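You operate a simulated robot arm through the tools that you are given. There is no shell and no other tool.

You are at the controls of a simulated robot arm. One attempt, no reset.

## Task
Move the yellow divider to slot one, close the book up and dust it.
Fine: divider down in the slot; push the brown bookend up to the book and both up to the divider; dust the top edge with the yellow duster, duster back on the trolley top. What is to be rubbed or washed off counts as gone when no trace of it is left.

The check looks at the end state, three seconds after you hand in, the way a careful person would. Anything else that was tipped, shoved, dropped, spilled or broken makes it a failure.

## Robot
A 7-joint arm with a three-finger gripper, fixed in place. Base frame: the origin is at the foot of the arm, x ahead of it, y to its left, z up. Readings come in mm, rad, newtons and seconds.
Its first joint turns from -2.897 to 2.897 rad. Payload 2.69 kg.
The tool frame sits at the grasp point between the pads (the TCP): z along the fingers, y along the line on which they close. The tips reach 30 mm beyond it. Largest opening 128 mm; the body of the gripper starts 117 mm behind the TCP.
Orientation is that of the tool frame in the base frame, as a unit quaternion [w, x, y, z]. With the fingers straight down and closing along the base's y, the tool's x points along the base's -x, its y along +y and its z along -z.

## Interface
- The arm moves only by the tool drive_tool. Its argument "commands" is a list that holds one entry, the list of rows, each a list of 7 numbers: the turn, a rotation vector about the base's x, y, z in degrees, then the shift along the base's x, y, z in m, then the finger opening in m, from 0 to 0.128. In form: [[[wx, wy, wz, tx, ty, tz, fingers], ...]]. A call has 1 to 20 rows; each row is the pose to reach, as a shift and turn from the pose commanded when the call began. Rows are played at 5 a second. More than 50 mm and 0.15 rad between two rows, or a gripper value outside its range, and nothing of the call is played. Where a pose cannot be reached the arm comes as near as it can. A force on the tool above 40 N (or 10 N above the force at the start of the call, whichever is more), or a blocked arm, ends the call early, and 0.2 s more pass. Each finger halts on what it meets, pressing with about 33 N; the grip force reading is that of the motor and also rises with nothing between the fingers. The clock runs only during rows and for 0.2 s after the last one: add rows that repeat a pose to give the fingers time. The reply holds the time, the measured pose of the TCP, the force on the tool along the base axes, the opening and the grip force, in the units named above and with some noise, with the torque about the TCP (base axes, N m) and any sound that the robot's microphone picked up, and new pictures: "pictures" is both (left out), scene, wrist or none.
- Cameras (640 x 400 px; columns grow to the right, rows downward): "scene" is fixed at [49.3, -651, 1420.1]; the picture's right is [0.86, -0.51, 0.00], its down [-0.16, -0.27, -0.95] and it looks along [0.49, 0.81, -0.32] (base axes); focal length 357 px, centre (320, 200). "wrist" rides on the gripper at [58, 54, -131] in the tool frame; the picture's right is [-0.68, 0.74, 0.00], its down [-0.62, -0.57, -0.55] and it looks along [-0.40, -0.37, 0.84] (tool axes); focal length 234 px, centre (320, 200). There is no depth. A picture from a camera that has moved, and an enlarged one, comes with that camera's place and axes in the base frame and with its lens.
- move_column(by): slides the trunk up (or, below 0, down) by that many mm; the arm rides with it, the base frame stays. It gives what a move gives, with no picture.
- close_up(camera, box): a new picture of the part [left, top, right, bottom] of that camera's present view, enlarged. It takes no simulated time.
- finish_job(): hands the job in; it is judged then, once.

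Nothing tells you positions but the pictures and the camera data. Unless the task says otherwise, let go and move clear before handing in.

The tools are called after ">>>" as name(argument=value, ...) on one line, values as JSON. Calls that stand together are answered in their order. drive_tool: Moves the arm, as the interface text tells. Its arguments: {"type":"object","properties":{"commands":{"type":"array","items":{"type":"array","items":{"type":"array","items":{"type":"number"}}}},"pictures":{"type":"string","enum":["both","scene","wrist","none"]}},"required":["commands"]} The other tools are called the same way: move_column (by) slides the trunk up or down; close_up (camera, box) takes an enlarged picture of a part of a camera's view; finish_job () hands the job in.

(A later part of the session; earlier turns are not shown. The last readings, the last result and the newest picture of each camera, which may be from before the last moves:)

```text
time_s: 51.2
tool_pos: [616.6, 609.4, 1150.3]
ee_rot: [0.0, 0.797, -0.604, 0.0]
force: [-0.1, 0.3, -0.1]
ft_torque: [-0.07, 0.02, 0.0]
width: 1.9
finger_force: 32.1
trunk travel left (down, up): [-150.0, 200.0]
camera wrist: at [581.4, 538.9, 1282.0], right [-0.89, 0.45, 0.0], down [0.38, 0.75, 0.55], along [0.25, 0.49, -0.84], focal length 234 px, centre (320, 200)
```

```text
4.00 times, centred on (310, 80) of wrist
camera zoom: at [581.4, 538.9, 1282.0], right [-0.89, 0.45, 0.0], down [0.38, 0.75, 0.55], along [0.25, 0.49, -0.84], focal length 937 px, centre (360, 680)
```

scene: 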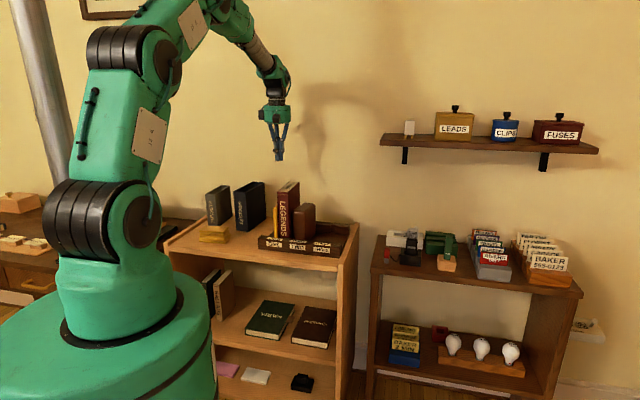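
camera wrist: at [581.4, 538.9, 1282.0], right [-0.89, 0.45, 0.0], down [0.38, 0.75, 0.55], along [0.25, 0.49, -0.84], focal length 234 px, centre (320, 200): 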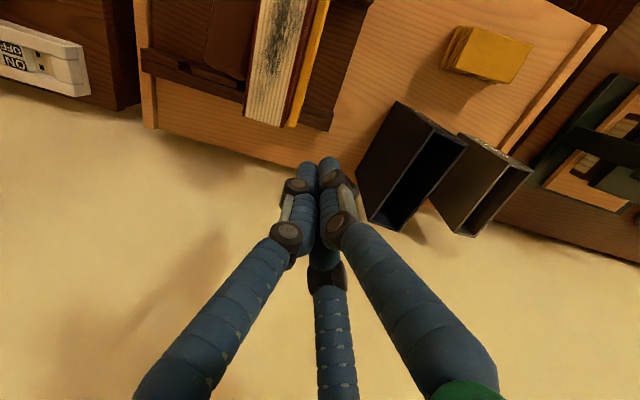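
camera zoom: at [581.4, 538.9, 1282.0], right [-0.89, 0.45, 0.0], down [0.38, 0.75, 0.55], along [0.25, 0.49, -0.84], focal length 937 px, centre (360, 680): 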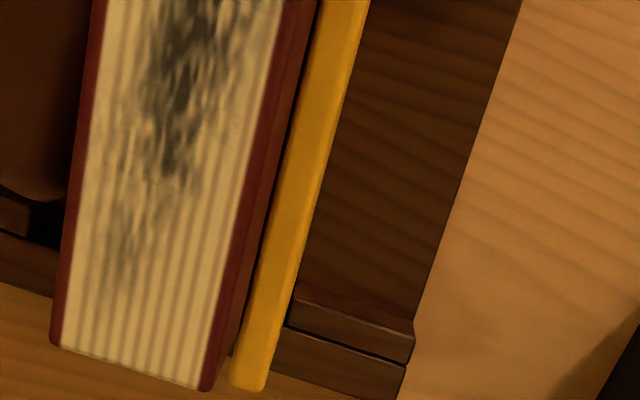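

The book now lies parallel to the divider within ~1–2 mm. Now the bookend: it is still turned, so I go round to its right and will push it at its middle against the squared book.

>>> drive_tool(commands=[[[0, 0, 0, 0.0154, -0.035, 0, 0.0], [0, 0, 0, 0.0308, -0.07, 0, 0.0], [0, 0, 0, 0.0463, -0.1048, 0, 0.0], [0, 0, 0, 0.0617, -0.14, 0, 0.0], [5.3, 5.3, 0, 0.0771, -0.1747, 0, 0.0], [10.6, 10.6, 0, 0.0771, -0.1747, 0, 0.0], [10.6, 10.6, 0, 0.0771, -0.1747, -0.04, 0.0], [10.6, 10.6, 0, 0.0771, -0.1747, -0.08, 0.0], [10.6, 10.6, 0, 0.0771, -0.1747, -0.12, 0.0], [10.6, 10.6, 0, 0.0771, -0.1747, -0.12, 0.0]]], pictures="both")

>>> close_up(camera="wrist", box=[240, 0, 560, 200])

>>> close_up(camera="scene", box=[260, 140, 360, 260])

```text
time_s: 53.4
tool_pos: [695.1, 435.0, 1028.5]
ee_rot: [-0.018, 0.79, -0.599, -0.13]
force: [0.3, 0.3, -0.8]
ft_torque: [-0.01, 0.05, -0.05]
width: 2.1
finger_force: 31.4
trunk travel left (down, up): [-150.0, 200.0]
camera wrist: at [683.0, 340.2, 1150.0], right [-0.87, 0.43, 0.25], down [0.49, 0.64, 0.6], along [0.1, 0.64, -0.76], focal length 234 px, centre (320, 200)
```

scene: 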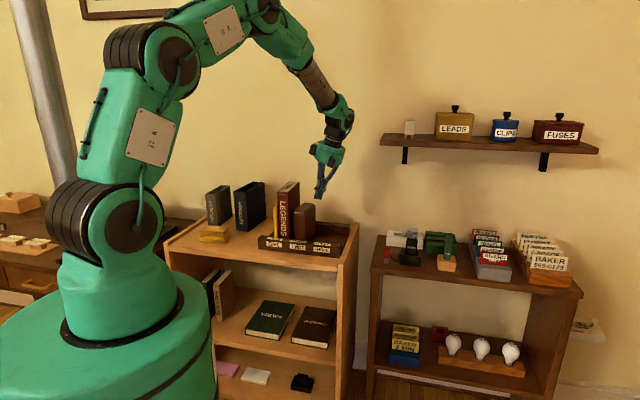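
wrist: 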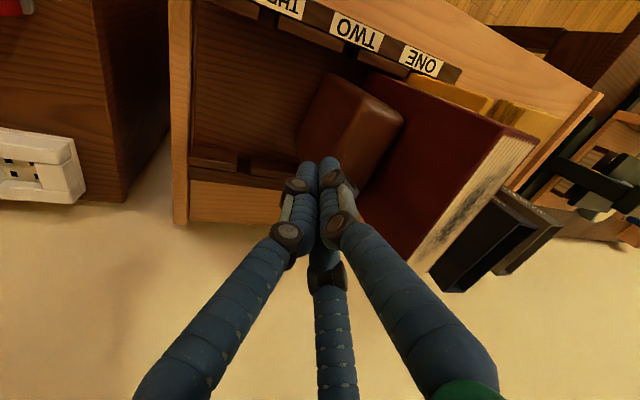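

```text
2.00 times, centred on (400, 100) of wrist
camera zoom: at [683.0, 340.2, 1150.0], right [-0.87, 0.43, 0.25], down [0.49, 0.64, 0.6], along [0.1, 0.64, -0.76], focal length 468 px, centre (160, 400)
```

zoom: 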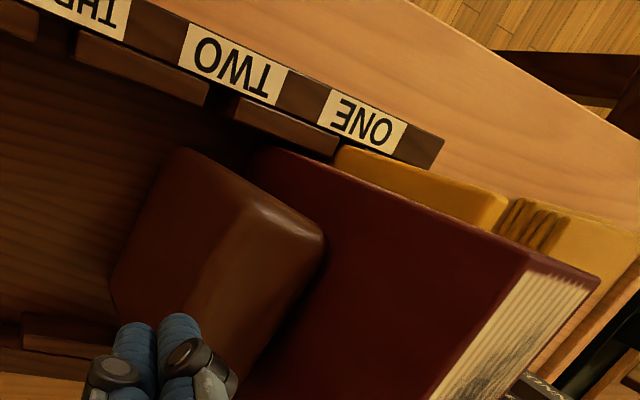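

```text
3.33 times, centred on (310, 200) of scene
camera zoom: at [49.3, -651.0, 1420.1], right [0.86, -0.51, 0.0], down [-0.16, -0.27, -0.95], along [0.49, 0.81, -0.32], focal length 1189 px, centre (353, 200)
```

zoom: 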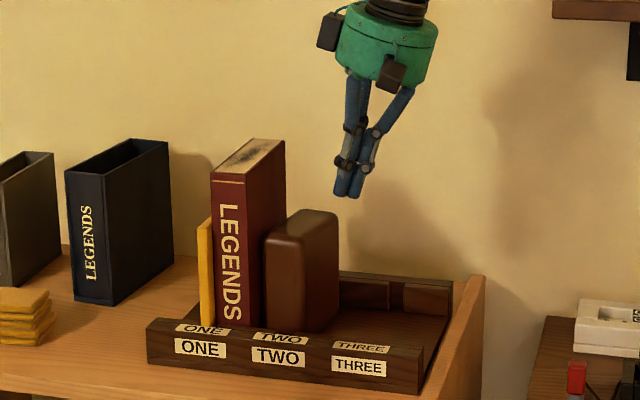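

The bookend is turned roughly 10° and stands clear of the book at the back. I descend beside its middle and push it slowly against the book.

>>> drive_tool(commands=[[[0, 0, 0, 0.0021, 0.0021, -0.04, 0.0], [0, 0, 0, 0.0021, 0.0021, -0.08, 0.0], [0, 0, 0, 0.0021, 0.0021, -0.115, 0.0], [0, 0, 0, 0.0021, 0.0021, -0.145, 0.0], [0, 0, 0, 0.0021, 0.0021, -0.145, 0.0]]], pictures="both")

>>> close_up(camera="wrist", box=[240, 0, 560, 200])

>>> close_up(camera="scene", box=[270, 160, 350, 260])

```text
time_s: 54.6
tool_pos: [695.8, 436.4, 881.9]
ee_rot: [-0.018, 0.79, -0.598, -0.13]
force: [-0.1, -0.4, -0.2]
ft_torque: [0.01, 0.02, 0.04]
width: 2.0
finger_force: 31.7
trunk travel left (down, up): [-150.0, 200.0]
camera wrist: at [684.8, 341.9, 1002.9], right [-0.87, 0.43, 0.25], down [0.49, 0.64, 0.6], along [0.1, 0.64, -0.76], focal length 234 px, centre (320, 200)
```

scene: 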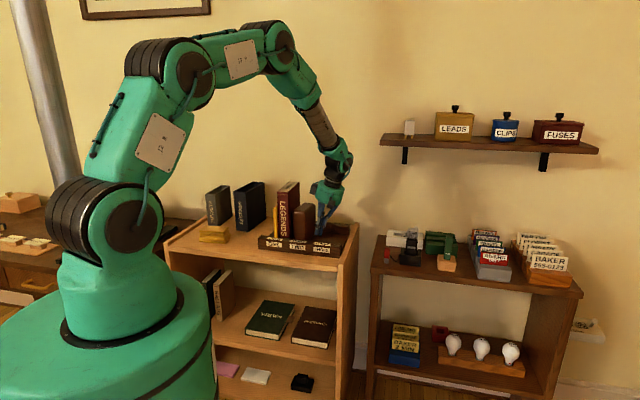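
wrist: 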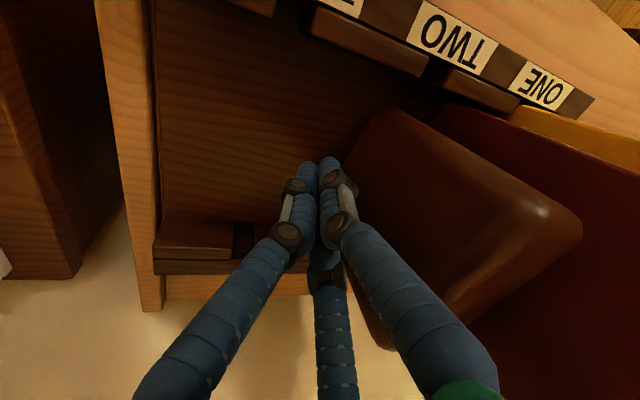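

```text
2.00 times, centred on (400, 100) of wrist
camera zoom: at [684.8, 341.9, 1002.9], right [-0.87, 0.43, 0.25], down [0.49, 0.64, 0.6], along [0.1, 0.64, -0.76], focal length 468 px, centre (160, 400)
```

zoom: 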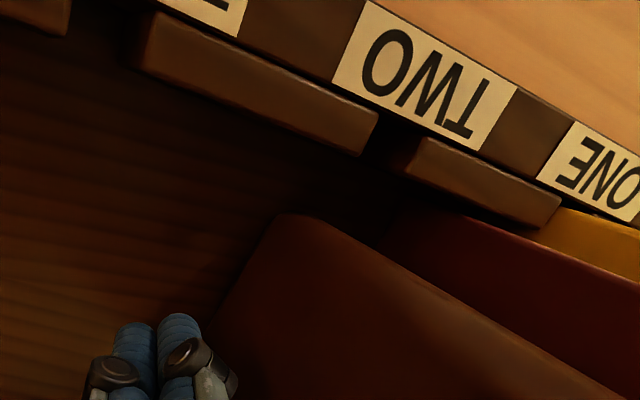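

```text
4.00 times, centred on (310, 210) of scene
camera zoom: at [49.3, -651.0, 1420.1], right [0.86, -0.51, 0.0], down [-0.16, -0.27, -0.95], along [0.49, 0.81, -0.32], focal length 1426 px, centre (360, 160)
```

zoom: 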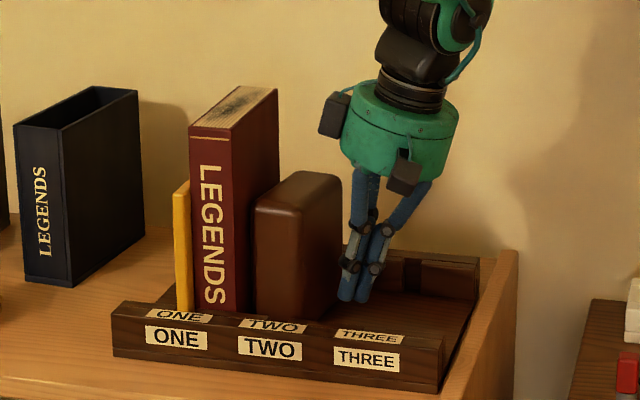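

Ready beside it. I push left 24 mm in 3 mm steps.

>>> drive_tool(commands=[[[0, 0, 0, -0.00212, 0.00212, 0, 0.0], [0, 0, 0, -0.00424, 0.00424, 0, 0.0], [0, 0, 0, -0.00636, 0.00636, 0, 0.0], [0, 0, 0, -0.00849, 0.00849, 0, 0.0], [0, 0, 0, -0.01061, 0.01061, 0, 0.0], [0, 0, 0, -0.01273, 0.01273, 0, 0.0], [0, 0, 0, -0.01485, 0.01485, 0, 0.0], [0, 0, 0, -0.01697, 0.01697, 0, 0.0]]], pictures="both")

>>> close_up(camera="wrist", box=[240, 0, 560, 200])

>>> close_up(camera="scene", box=[270, 160, 350, 260])

```text
time_s: 56.4
tool_pos: [679.2, 452.9, 883.2]
ee_rot: [-0.018, 0.79, -0.599, -0.129]
force: [1.6, -1.3, 0.9]
ft_torque: [-0.01, -0.05, -0.04]
width: 2.0
finger_force: 31.1
trunk travel left (down, up): [-150.0, 200.0]
camera wrist: at [668.0, 358.5, 1005.1], right [-0.87, 0.43, 0.25], down [0.48, 0.64, 0.6], along [0.1, 0.64, -0.76], focal length 234 px, centre (320, 200)
```

scene: 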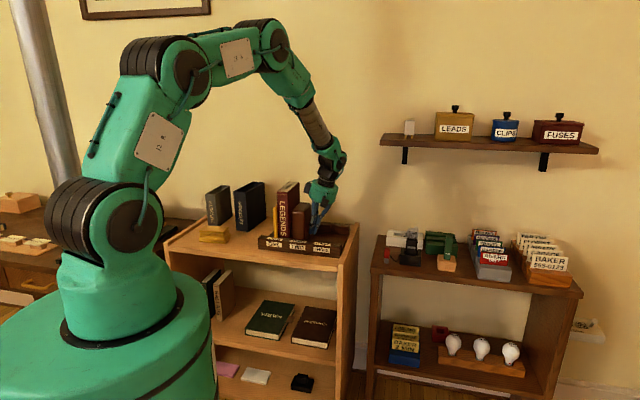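
wrist: 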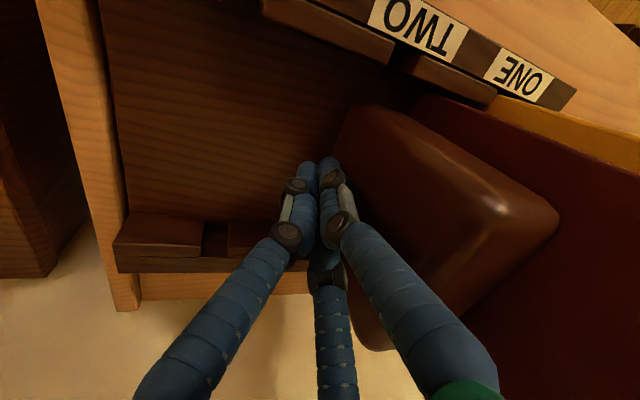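

```text
2.00 times, centred on (400, 100) of wrist
camera zoom: at [668.0, 358.5, 1005.1], right [-0.87, 0.43, 0.25], down [0.48, 0.64, 0.6], along [0.1, 0.64, -0.76], focal length 468 px, centre (160, 400)
```

zoom: 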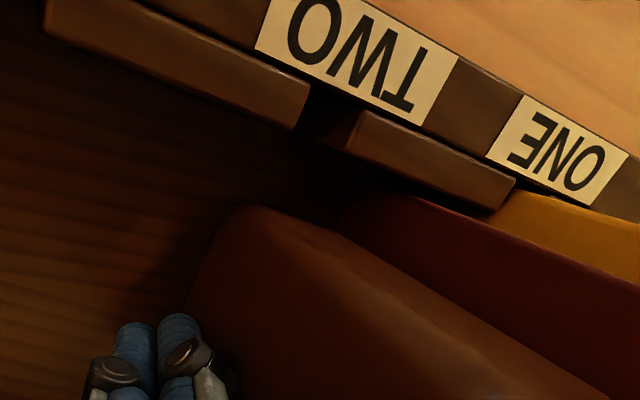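

```text
4.00 times, centred on (310, 210) of scene
camera zoom: at [49.3, -651.0, 1420.1], right [0.86, -0.51, 0.0], down [-0.16, -0.27, -0.95], along [0.49, 0.81, -0.32], focal length 1426 px, centre (360, 160)
```

zoom: 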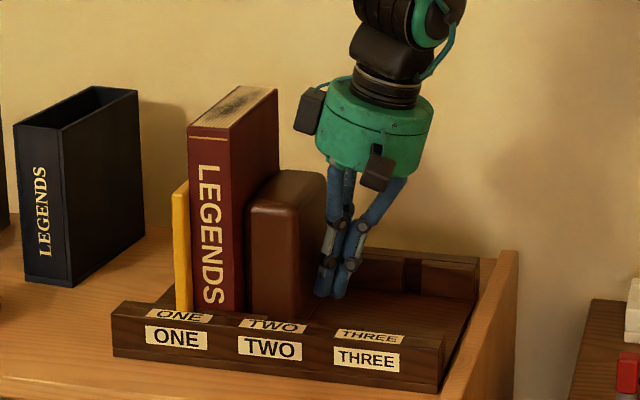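

The bookend is close to the book and straightening. I push 5 mm more in small steps.

>>> drive_tool(commands=[[[0, 0, 0, -0.00106, 0.00106, 0, 0.0], [0, 0, 0, -0.00212, 0.00212, 0, 0.0], [0, 0, 0, -0.00318, 0.00318, 0, 0.0], [0, 0, 0, -0.00354, 0.00354, 0, 0.0]]], pictures="wrist")

>>> close_up(camera="scene", box=[270, 170, 340, 260])

>>> close_up(camera="wrist", box=[320, 60, 600, 280])

```text
time_s: 57.4
tool_pos: [677.8, 453.8, 883.4]
ee_rot: [-0.019, 0.79, -0.599, -0.129]
force: [28.8, -25.0, -0.5]
ft_torque: [-0.53, -0.82, -0.14]
width: 6.1
finger_force: 31.3
trunk travel left (down, up): [-150.0, 200.0]
camera wrist: at [666.4, 359.4, 1005.2], right [-0.87, 0.43, 0.25], down [0.48, 0.64, 0.6], along [0.1, 0.64, -0.76], focal length 234 px, centre (320, 200)
```

wrist: 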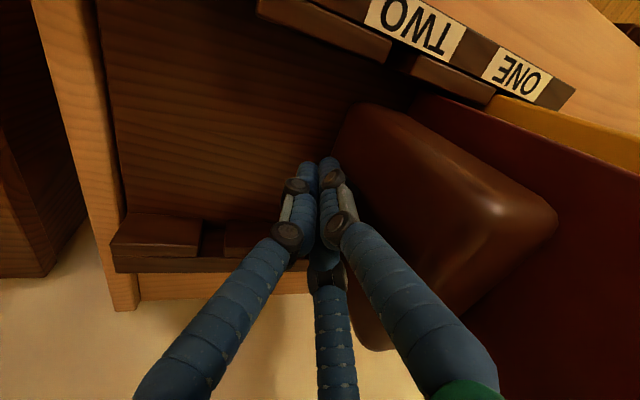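

```text
4.44 times, centred on (305, 215) of scene
camera zoom: at [49.3, -651.0, 1420.1], right [0.86, -0.51, 0.0], down [-0.16, -0.27, -0.95], along [0.49, 0.81, -0.32], focal length 1585 px, centre (387, 133)
```

zoom: 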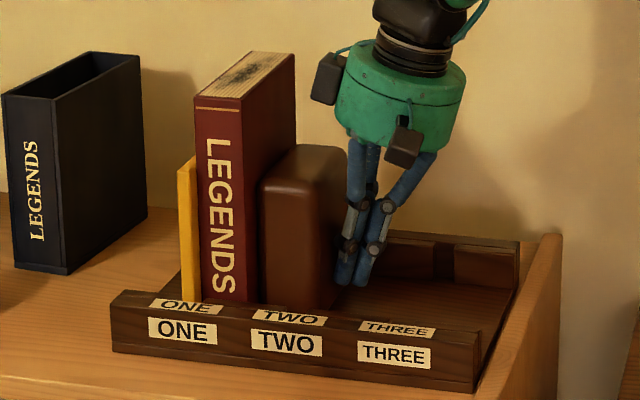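

```text
1.82 times, centred on (460, 170) of wrist
camera zoom: at [666.4, 359.4, 1005.2], right [-0.87, 0.43, 0.25], down [0.48, 0.64, 0.6], along [0.1, 0.64, -0.76], focal length 426 px, centre (66, 254)
```

zoom: 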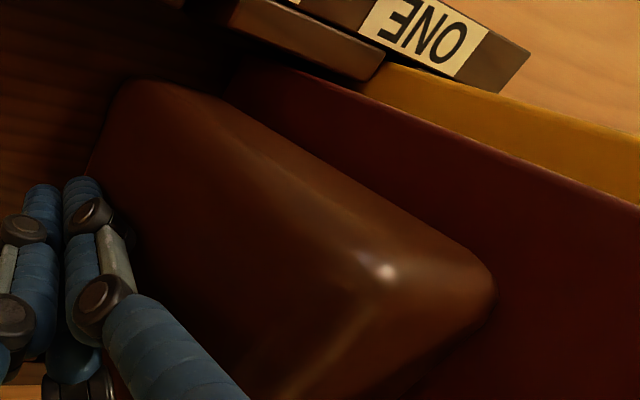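

38 N: the bookend is tight against the book, and the book against the divider. I back off at once, rise and check from above.

>>> drive_tool(commands=[[[0, 0, 0, 0.003, -0.003, 0, 0.0], [0, 0, 0, 0.01, -0.01, 0, 0.0], [0, 0, 0, 0.02, -0.02, 0, 0.0], [0, 0, 0, 0.025, -0.025, 0.035, 0.0], [0, 0, 0, 0.025, -0.025, 0.08, 0.0], [0, 0, 0, 0.025, -0.025, 0.125, 0.0], [0, 0, 0, 0.025, -0.025, 0.17, 0.0], [0, 0, 0, 0.025, -0.025, 0.215, 0.0], [0, 0, 0, 0.025, -0.025, 0.26, 0.0]]], pictures="none")

>>> close_up(camera="scene", box=[265, 170, 335, 260])

```text
time_s: 59.4
tool_pos: [702.1, 430.2, 1144.4]
ee_rot: [-0.018, 0.789, -0.6, -0.129]
force: [0.5, -0.4, 0.5]
ft_torque: [0.0, 0.0, -0.02]
width: 2.1
finger_force: 31.6
trunk travel left (down, up): [-150.0, 200.0]
```

```text
4.44 times, centred on (300, 215) of scene
camera zoom: at [49.3, -651.0, 1420.1], right [0.86, -0.51, 0.0], down [-0.16, -0.27, -0.95], along [0.49, 0.81, -0.32], focal length 1585 px, centre (409, 133)
```

zoom: 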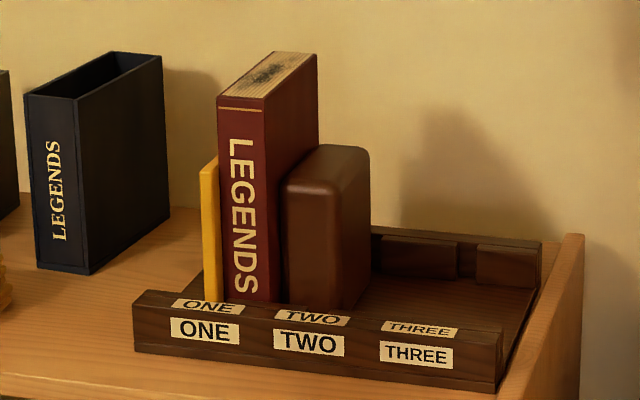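

From here it looks closed up. I straighten the tool and view from above again.

>>> drive_tool(commands=[[[-2.12, -2.12, 0, -0.0157, 0.03, 0.007, 0.0], [-4.24, -4.24, 0, -0.0315, 0.06, 0.014, 0.0], [-6.36, -6.36, 0, -0.0472, 0.09, 0.021, 0.0], [-8.48, -8.48, 0, -0.063, 0.12, 0.028, 0.0], [-10.6, -10.6, 0, -0.0787, 0.1495, 0.035, 0.0], [-10.6, -10.6, 0, -0.0787, 0.1495, 0.035, 0.0]]], pictures="wrist")

>>> close_up(camera="wrist", box=[180, 0, 420, 150])

>>> close_up(camera="wrist", box=[240, 0, 340, 80])

>>> close_up(camera="wrist", box=[400, 0, 600, 140])

```text
time_s: 60.8
tool_pos: [619.0, 580.8, 1182.2]
ee_rot: [0.001, 0.797, -0.605, 0.001]
force: [-0.1, 0.3, -0.3]
ft_torque: [-0.06, -0.06, 0.01]
width: 2.2
finger_force: 31.6
trunk travel left (down, up): [-150.0, 200.0]
camera wrist: at [585.0, 509.1, 1314.0], right [-0.89, 0.45, 0.0], down [0.38, 0.75, 0.55], along [0.25, 0.49, -0.84], focal length 234 px, centre (320, 200)
```

wrist: 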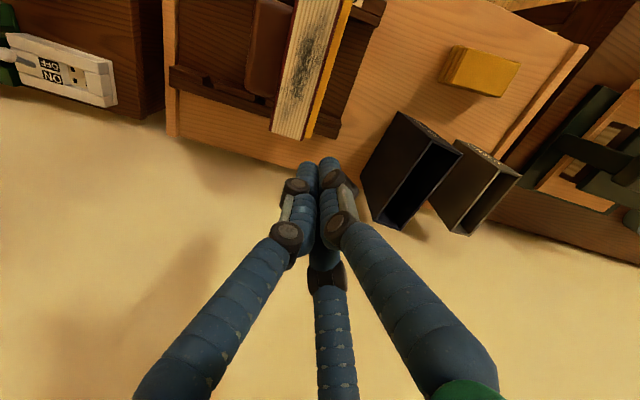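

```text
2.67 times, centred on (300, 75) of wrist
camera zoom: at [585.0, 509.1, 1314.0], right [-0.89, 0.45, 0.0], down [0.38, 0.75, 0.55], along [0.25, 0.49, -0.84], focal length 624 px, centre (373, 533)
```

zoom: 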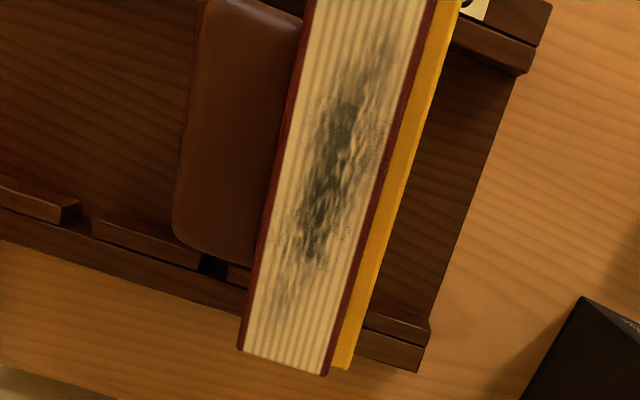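

```text
5.00 times, centred on (290, 40) of wrist
camera zoom: at [585.0, 509.1, 1314.0], right [-0.89, 0.45, 0.0], down [0.38, 0.75, 0.55], along [0.25, 0.49, -0.84], focal length 1171 px, centre (470, 1000)
```

zoom: 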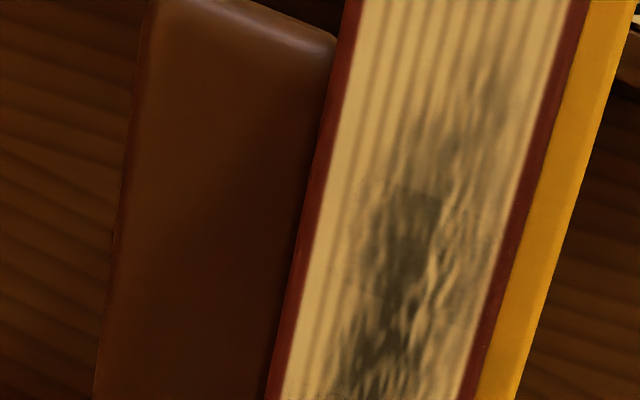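

```text
2.86 times, centred on (500, 70) of wrist
camera zoom: at [585.0, 509.1, 1314.0], right [-0.89, 0.45, 0.0], down [0.38, 0.75, 0.55], along [0.25, 0.49, -0.84], focal length 669 px, centre (-194, 571)
```

zoom: 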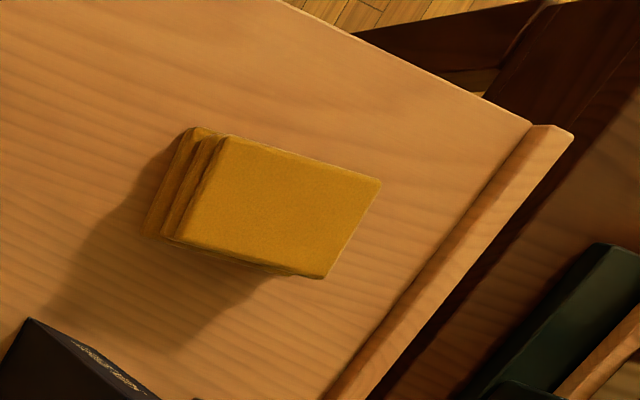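

Divider, book and bookend are now all square and touching. Next the yellow duster: about 97 × 56 × 42 mm, centred near (351, 669), top z≈864. I go above it, turned to grip across its short side.

>>> drive_tool(commands=[[[0, 0, -3.75, -0.0387, 0.0127, 0, 0.03], [0, 0, -7.5, -0.0774, 0.0254, 0, 0.06], [0, 0, -11.25, -0.1161, 0.0381, 0, 0.1], [0, 0, -15, -0.1548, 0.0507, 0, 0.1], [0, 0, -18.75, -0.1935, 0.0634, 0, 0.1], [0, 0, -22.5, -0.2322, 0.0761, 0, 0.1], [0, 0, -26.2, -0.2709, 0.0888, 0, 0.1], [0, 0, -26.2, -0.2709, 0.0888, -0.04, 0.1], [0, 0, -26.2, -0.2709, 0.0888, -0.08, 0.1], [0, 0, -26.2, -0.2709, 0.0888, -0.08, 0.1]]], pictures="both")

>>> close_up(camera="wrist", box=[180, 0, 460, 180])

>>> close_up(camera="scene", box=[160, 120, 300, 260])

```text
time_s: 63.0
tool_pos: [350.5, 668.1, 1100.9]
ee_rot: [0.0, -0.638, 0.77, 0.0]
force: [0.3, -0.2, -0.5]
ft_torque: [-0.02, 0.03, 0.02]
width: 100.1
finger_force: 0.1
trunk travel left (down, up): [-150.0, 200.0]
camera wrist: at [288.7, 618.8, 1233.1], right [-0.6, 0.8, 0.0], down [0.67, 0.5, 0.55], along [0.44, 0.33, -0.84], focal length 234 px, centre (320, 200)
```

scene: 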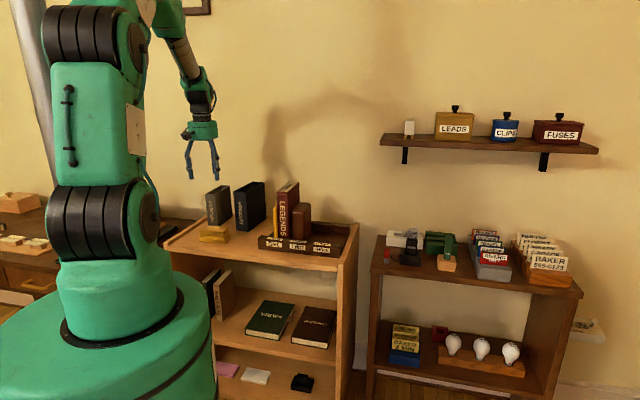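
wrist: 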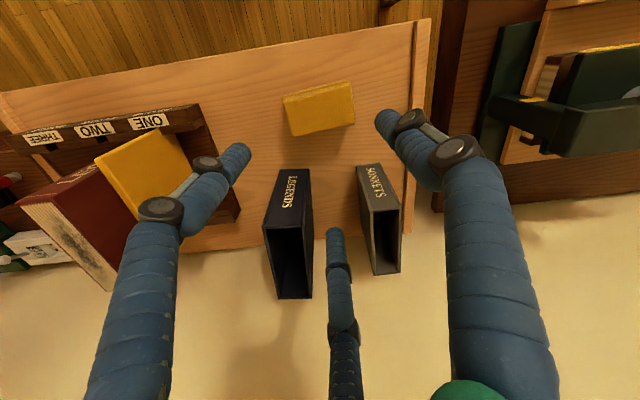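

```text
2.22 times, centred on (320, 90) of wrist
camera zoom: at [288.7, 618.8, 1233.1], right [-0.6, 0.8, 0.0], down [0.67, 0.5, 0.55], along [0.44, 0.33, -0.84], focal length 520 px, centre (320, 444)
```

zoom: 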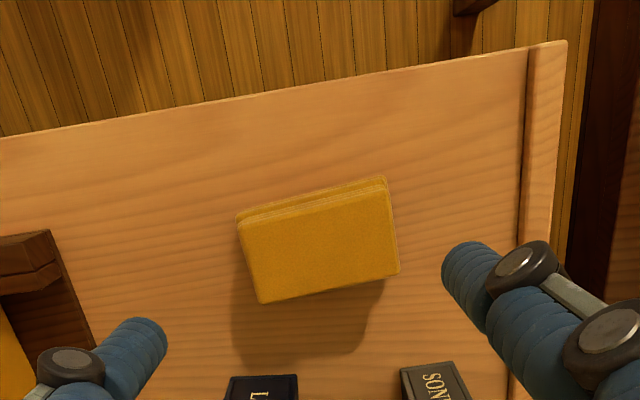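

```text
2.86 times, centred on (230, 190) of scene
camera zoom: at [49.3, -651.0, 1420.1], right [0.86, -0.51, 0.0], down [-0.16, -0.27, -0.95], along [0.49, 0.81, -0.32], focal length 1019 px, centre (577, 229)
```

zoom: 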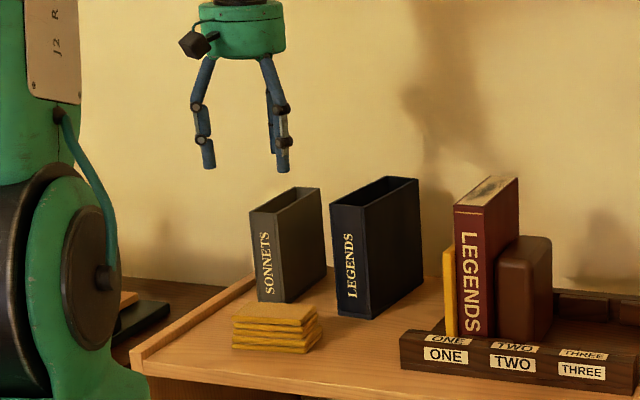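

The duster measures s≈-223, w≈723, turned ~5°, and the slipcases are well behind it. I shift to the three-prong grip offset and descend to just above grip height.

>>> drive_tool(commands=[[[0, 0, 0, -0.0026, -0.0039, -0.045, 0.1], [0, 0, 0, -0.0052, -0.0078, -0.09, 0.1], [0, 0, 0, -0.0052, -0.0078, -0.135, 0.1], [0, 0, 0, -0.0052, -0.0078, -0.175, 0.1], [0, 0, 0, -0.0052, -0.0078, -0.205, 0.1], [0, 0, 0, -0.0052, -0.0078, -0.205, 0.1]]], pictures="both")

>>> close_up(camera="wrist", box=[180, 20, 460, 260])

>>> close_up(camera="scene", box=[170, 160, 270, 260])

```text
time_s: 64.4
tool_pos: [347.0, 660.9, 895.7]
ee_rot: [0.001, -0.639, 0.769, 0.0]
force: [0.1, -0.4, -0.3]
ft_torque: [0.0, 0.02, 0.02]
width: 99.7
finger_force: 0.2
trunk travel left (down, up): [-150.0, 200.0]
camera wrist: at [284.7, 613.0, 1026.9], right [-0.6, 0.8, 0.0], down [0.67, 0.5, 0.55], along [0.44, 0.33, -0.84], focal length 234 px, centre (320, 200)
```

scene: 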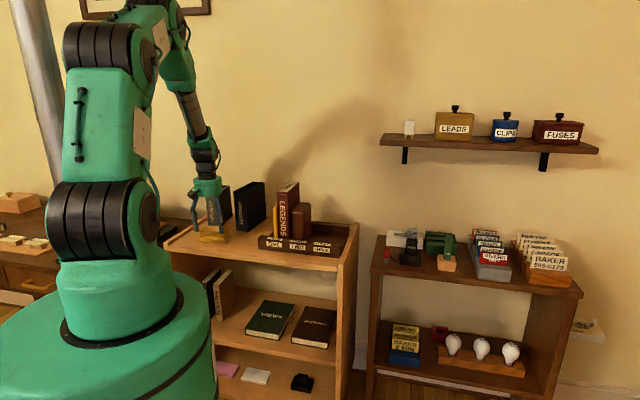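
wrist: 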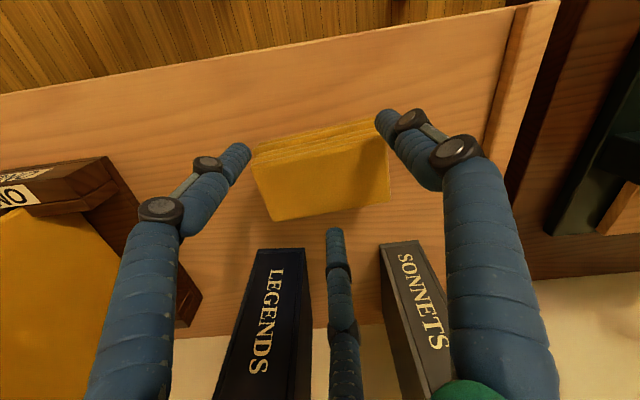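

```text
1.67 times, centred on (320, 140) of wrist
camera zoom: at [284.7, 613.0, 1026.9], right [-0.6, 0.8, 0.0], down [0.67, 0.5, 0.55], along [0.44, 0.33, -0.84], focal length 390 px, centre (320, 300)
```

zoom: 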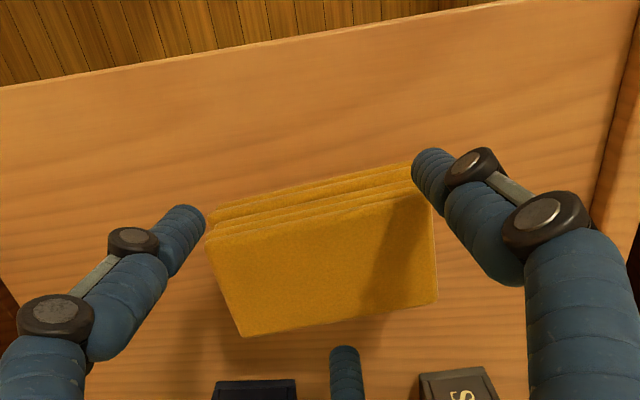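

```text
4.00 times, centred on (220, 210) of scene
camera zoom: at [49.3, -651.0, 1420.1], right [0.86, -0.51, 0.0], down [-0.16, -0.27, -0.95], along [0.49, 0.81, -0.32], focal length 1426 px, centre (720, 160)
```

zoom: 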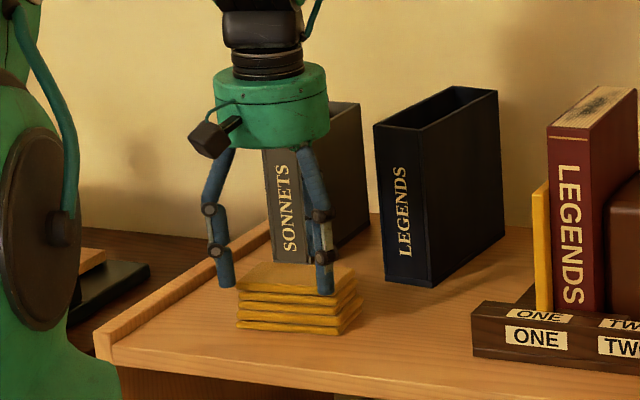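

Prongs are set around the duster. I descend the last 27 mm and look.

>>> drive_tool(commands=[[[0, 0, 0, 0, 0, -0.012, 0.1], [0, 0, 0, 0, 0, -0.022, 0.1], [0, 0, 0, 0, 0, -0.028, 0.1], [0, 0, 0, 0, 0, -0.028, 0.1]]], pictures="both")

>>> close_up(camera="wrist", box=[180, 20, 460, 260])

>>> close_up(camera="scene", box=[180, 180, 260, 260])

```text
time_s: 65.4
tool_pos: [346.7, 661.3, 866.2]
ee_rot: [-0.001, -0.639, 0.769, -0.001]
force: [1.0, -0.1, 0.8]
ft_torque: [0.02, 0.02, 0.01]
width: 99.9
finger_force: 0.0
trunk travel left (down, up): [-150.0, 200.0]
camera wrist: at [284.0, 612.7, 999.4], right [-0.6, 0.8, 0.0], down [0.67, 0.5, 0.55], along [0.44, 0.33, -0.84], focal length 234 px, centre (320, 200)
```

scene: 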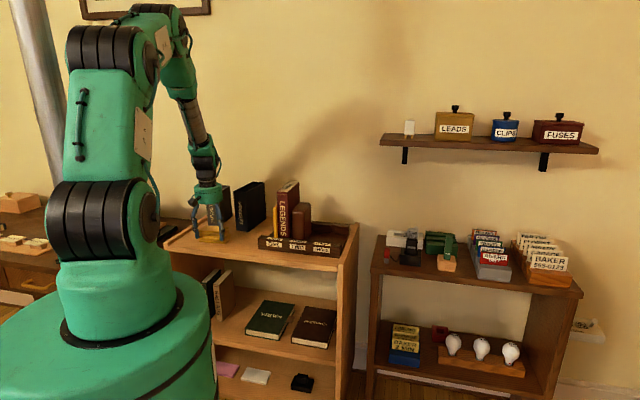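
wrist: 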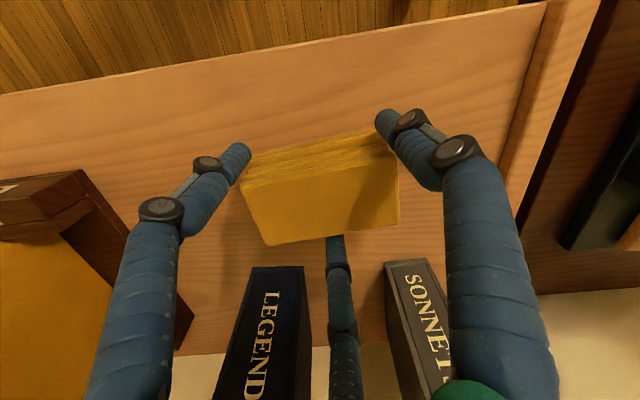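

```text
1.67 times, centred on (320, 140) of wrist
camera zoom: at [284.0, 612.7, 999.4], right [-0.6, 0.8, 0.0], down [0.67, 0.5, 0.55], along [0.44, 0.33, -0.84], focal length 390 px, centre (320, 300)
```

zoom: 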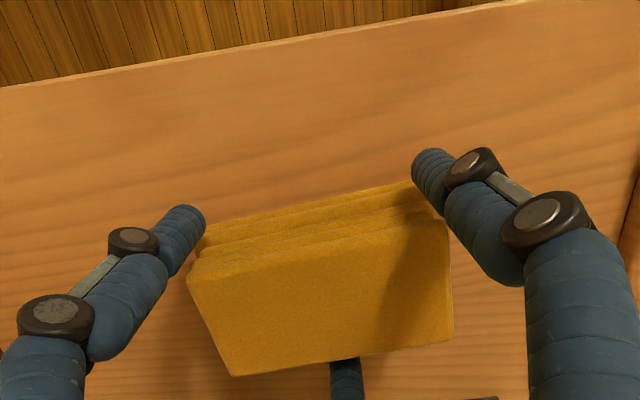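

```text
5.00 times, centred on (220, 220) of scene
camera zoom: at [49.3, -651.0, 1420.1], right [0.86, -0.51, 0.0], down [-0.16, -0.27, -0.95], along [0.49, 0.81, -0.32], focal length 1783 px, centre (820, 100)
```

zoom: 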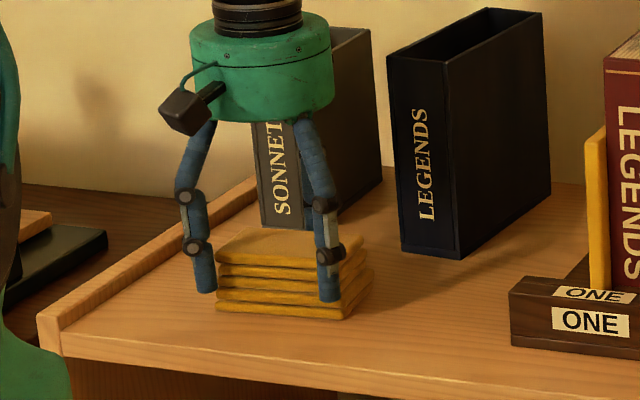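

Prongs are around the duster just in front of and behind it. I close slowly until it is held.

>>> drive_tool(commands=[[[0, 0, 0, 0, 0, 0, 0.092], [0, 0, 0, 0, 0, 0, 0.085], [0, 0, 0, 0, 0, 0, 0.079], [0, 0, 0, 0, 0, 0, 0.074], [0, 0, 0, 0, 0, 0, 0.07], [0, 0, 0, 0, 0, 0, 0.066], [0, 0, 0, 0, 0, 0, 0.062]]], pictures="both")

>>> close_up(camera="wrist", box=[180, 20, 460, 260])

>>> close_up(camera="scene", box=[180, 180, 260, 260])

```text
time_s: 67.0
tool_pos: [347.0, 660.8, 867.0]
ee_rot: [0.0, -0.639, 0.769, 0.001]
force: [-0.8, 1.1, 4.5]
ft_torque: [0.12, -0.05, 0.08]
width: 78.1
finger_force: 33.0
trunk travel left (down, up): [-150.0, 200.0]
camera wrist: at [283.9, 612.8, 999.7], right [-0.6, 0.8, 0.0], down [0.67, 0.5, 0.55], along [0.44, 0.33, -0.84], focal length 234 px, centre (320, 200)
```

scene: 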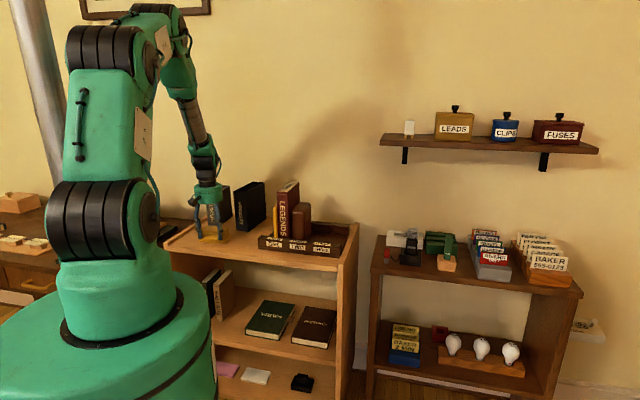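
wrist: 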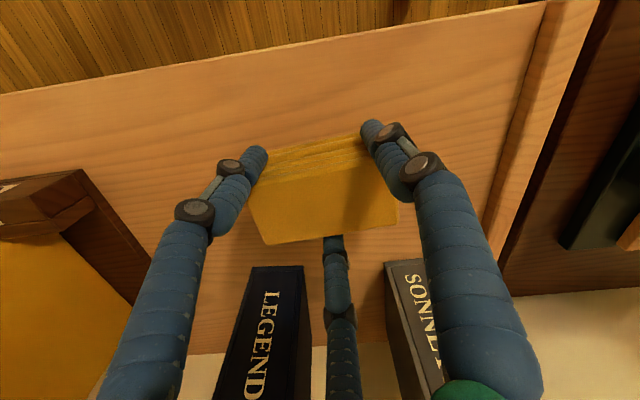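

```text
1.67 times, centred on (320, 140) of wrist
camera zoom: at [283.9, 612.8, 999.7], right [-0.6, 0.8, 0.0], down [0.67, 0.5, 0.55], along [0.44, 0.33, -0.84], focal length 390 px, centre (320, 300)
```

zoom: 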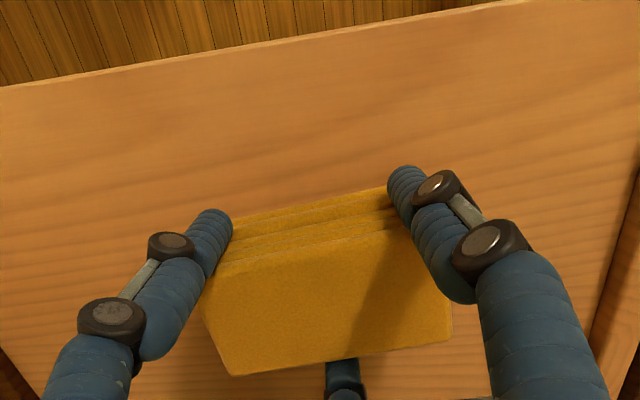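

```text
5.00 times, centred on (220, 220) of scene
camera zoom: at [49.3, -651.0, 1420.1], right [0.86, -0.51, 0.0], down [-0.16, -0.27, -0.95], along [0.49, 0.81, -0.32], focal length 1783 px, centre (820, 100)
```

zoom: 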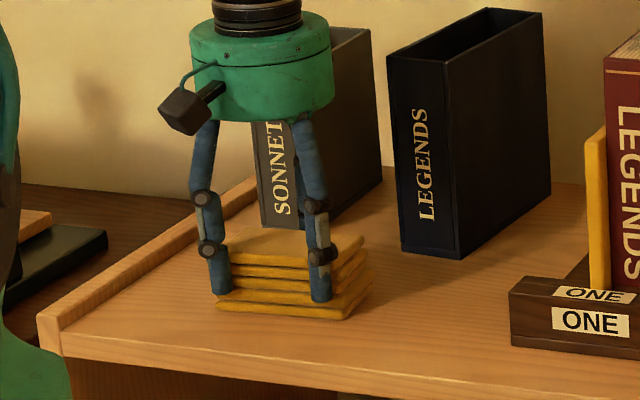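

The duster is gripped at 78 mm as predicted. I lift it and check it comes along.

>>> drive_tool(commands=[[[0, 0, 0, 0, 0, 0.015, 0.062], [0, 0, 0, 0, 0, 0.045, 0.062], [0, 0, 0, 0, 0, 0.085, 0.062], [0, 0, 0, 0, 0, 0.13, 0.062], [0, 0, 0, 0, 0, 0.175, 0.062], [0, 0, 0, 0, 0, 0.22, 0.062], [0, 0, 0, 0, 0, 0.265, 0.062], [0, 0, 0, 0, 0, 0.3, 0.062], [0, 0, 0, 0, 0, 0.3, 0.062]]], pictures="both")

>>> close_up(camera="scene", box=[160, 100, 300, 260])

>>> close_up(camera="wrist", box=[180, 20, 460, 260])

```text
time_s: 69.0
tool_pos: [347.4, 660.2, 1165.4]
ee_rot: [-0.001, -0.639, 0.769, 0.001]
force: [-0.4, -0.3, -0.7]
ft_torque: [0.04, -0.02, -0.03]
width: 77.8
finger_force: 33.2
trunk travel left (down, up): [-150.0, 200.0]
camera wrist: at [285.2, 611.7, 1297.3], right [-0.6, 0.8, 0.0], down [0.67, 0.5, 0.55], along [0.44, 0.33, -0.84], focal length 234 px, centre (320, 200)
```

scene: 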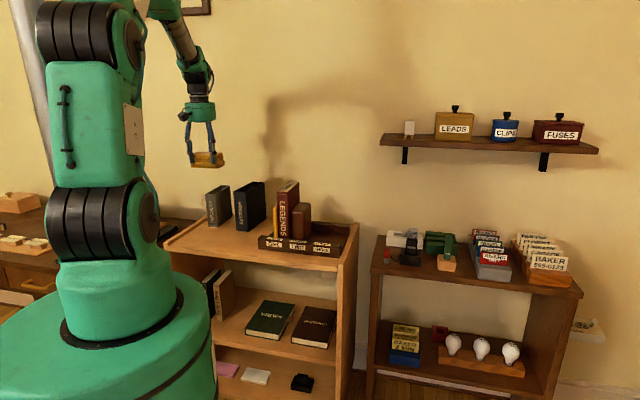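
wrist: 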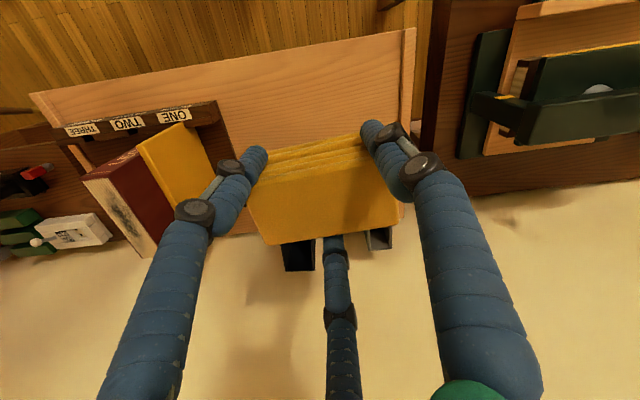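

```text
2.50 times, centred on (230, 180) of scene
camera zoom: at [49.3, -651.0, 1420.1], right [0.86, -0.51, 0.0], down [-0.16, -0.27, -0.95], along [0.49, 0.81, -0.32], focal length 892 px, centre (545, 250)
```

zoom: 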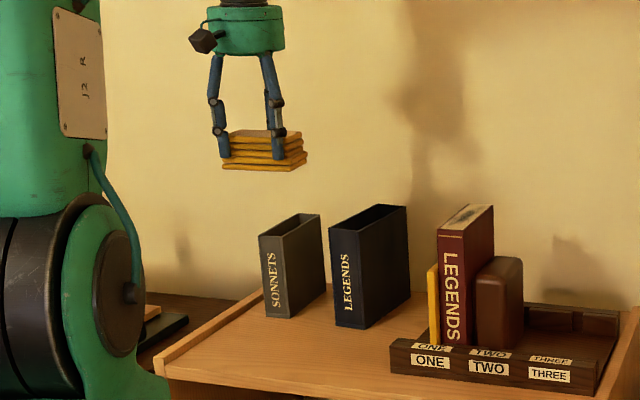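

```text
1.67 times, centred on (320, 140) of wrist
camera zoom: at [285.2, 611.7, 1297.3], right [-0.6, 0.8, 0.0], down [0.67, 0.5, 0.55], along [0.44, 0.33, -0.84], focal length 390 px, centre (320, 300)
```

zoom: 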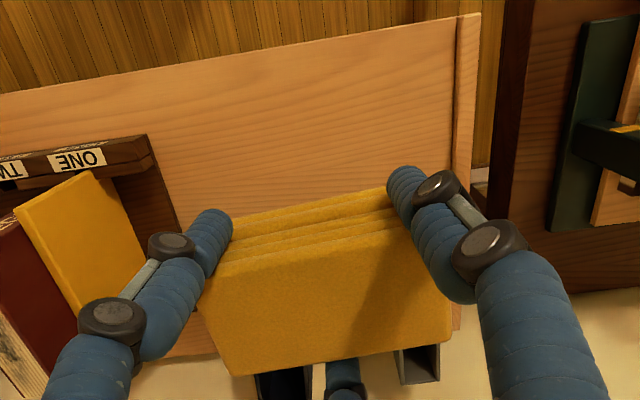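

Duster held level with its underside ~15 mm below the prong tips. I carry it high over to the front part of the book's top edge, aligned with the book.

>>> drive_tool(commands=[[[0, 0, -0.6, 0.0328, -0.0253, 0, 0.062], [0, 0, -1.3, 0.0656, -0.0505, 0, 0.062], [0, 0, -1.9, 0.0984, -0.0758, 0, 0.062], [0, 0, -2.6, 0.1312, -0.1011, 0, 0.062], [0, 0, -3.2, 0.164, -0.1264, 0, 0.062], [0, 0, -3.9, 0.1968, -0.1516, 0, 0.062], [0, 0, -4.5, 0.2296, -0.1769, 0, 0.062], [0, 0, -4.5, 0.2296, -0.1769, -0.035, 0.062], [0, 0, -4.5, 0.2296, -0.1769, -0.065, 0.062], [0, 0, -4.5, 0.2296, -0.1769, -0.065, 0.062]]], pictures="both")

>>> close_up(camera="scene", box=[240, 120, 340, 260])

>>> close_up(camera="wrist", box=[180, 20, 460, 260])

```text
time_s: 71.2
tool_pos: [575.4, 482.9, 1102.0]
ee_rot: [0.0, -0.609, 0.794, 0.0]
force: [-0.2, -0.3, -0.9]
ft_torque: [-0.04, 0.02, -0.01]
width: 77.9
finger_force: 33.4
trunk travel left (down, up): [-150.0, 200.0]
camera wrist: at [509.3, 439.9, 1234.0], right [-0.54, 0.84, 0.0], down [0.71, 0.45, 0.55], along [0.46, 0.29, -0.84], focal length 234 px, centre (320, 200)
```

scene: 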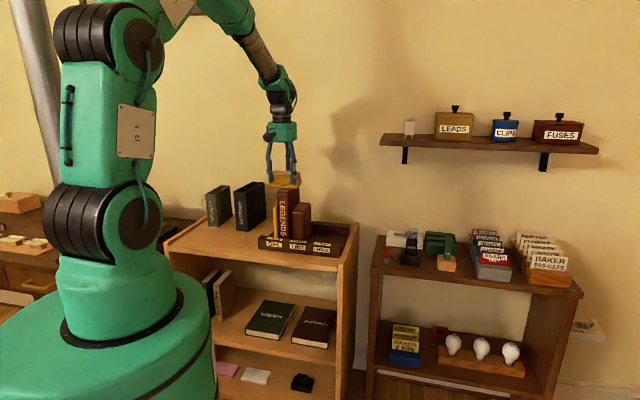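
wrist: 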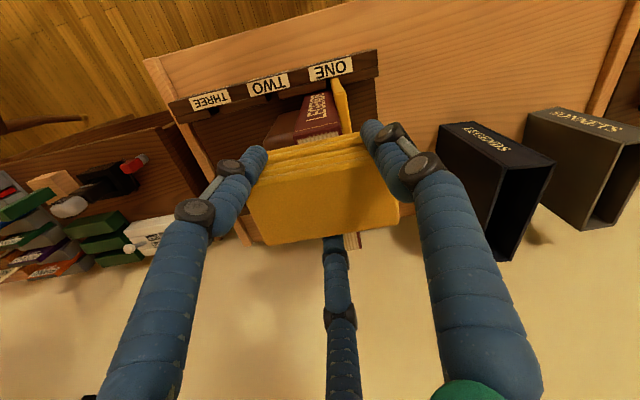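

```text
2.86 times, centred on (290, 190) of scene
camera zoom: at [49.3, -651.0, 1420.1], right [0.86, -0.51, 0.0], down [-0.16, -0.27, -0.95], along [0.49, 0.81, -0.32], focal length 1019 px, centre (406, 229)
```

zoom: 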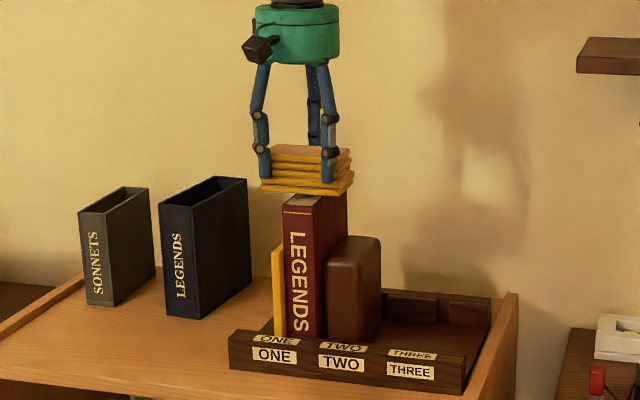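

```text
1.67 times, centred on (320, 140) of wrist
camera zoom: at [509.3, 439.9, 1234.0], right [-0.54, 0.84, 0.0], down [0.71, 0.45, 0.55], along [0.46, 0.29, -0.84], focal length 390 px, centre (320, 300)
```

zoom: 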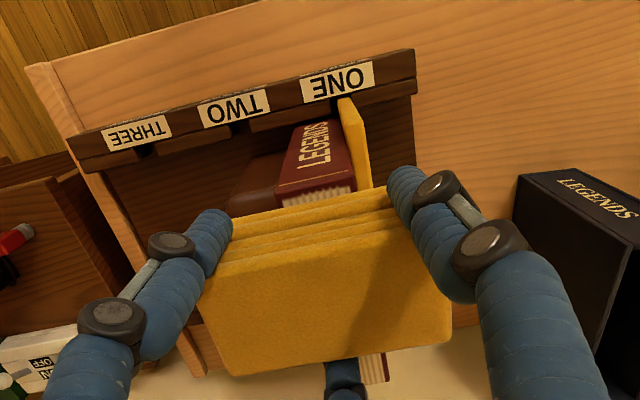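

The duster is centred over the book's front half. I lower it gently toward contact.

>>> drive_tool(commands=[[[0, 0, 0, 0, 0, -0.005, 0.062], [0, 0, 0, 0, 0, -0.01, 0.062], [0, 0, 0, 0, 0, -0.014, 0.062], [0, 0, 0, 0, 0, -0.014, 0.062]]], pictures="none")

>>> close_up(camera="scene", box=[260, 160, 320, 210])

```text
time_s: 72.2
tool_pos: [574.3, 485.1, 1087.1]
ee_rot: [0.0, -0.609, 0.793, 0.0]
force: [-0.5, -0.5, 1.8]
ft_torque: [0.04, 0.01, -0.02]
width: 78.3
finger_force: 32.8
trunk travel left (down, up): [-150.0, 200.0]
```

```text
8.00 times, centred on (290, 185) of scene
camera zoom: at [49.3, -651.0, 1420.1], right [0.86, -0.51, 0.0], down [-0.16, -0.27, -0.95], along [0.49, 0.81, -0.32], focal length 2853 px, centre (560, 320)
```

zoom: 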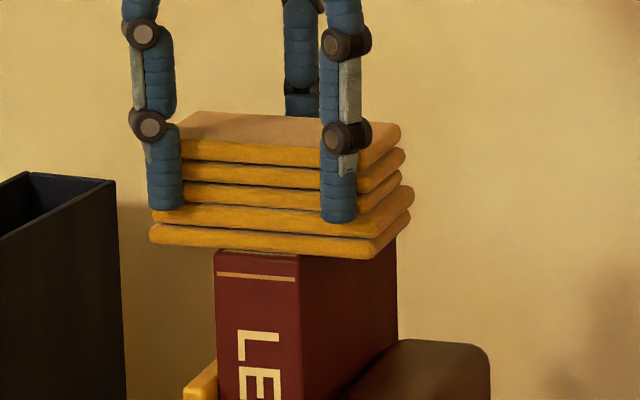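

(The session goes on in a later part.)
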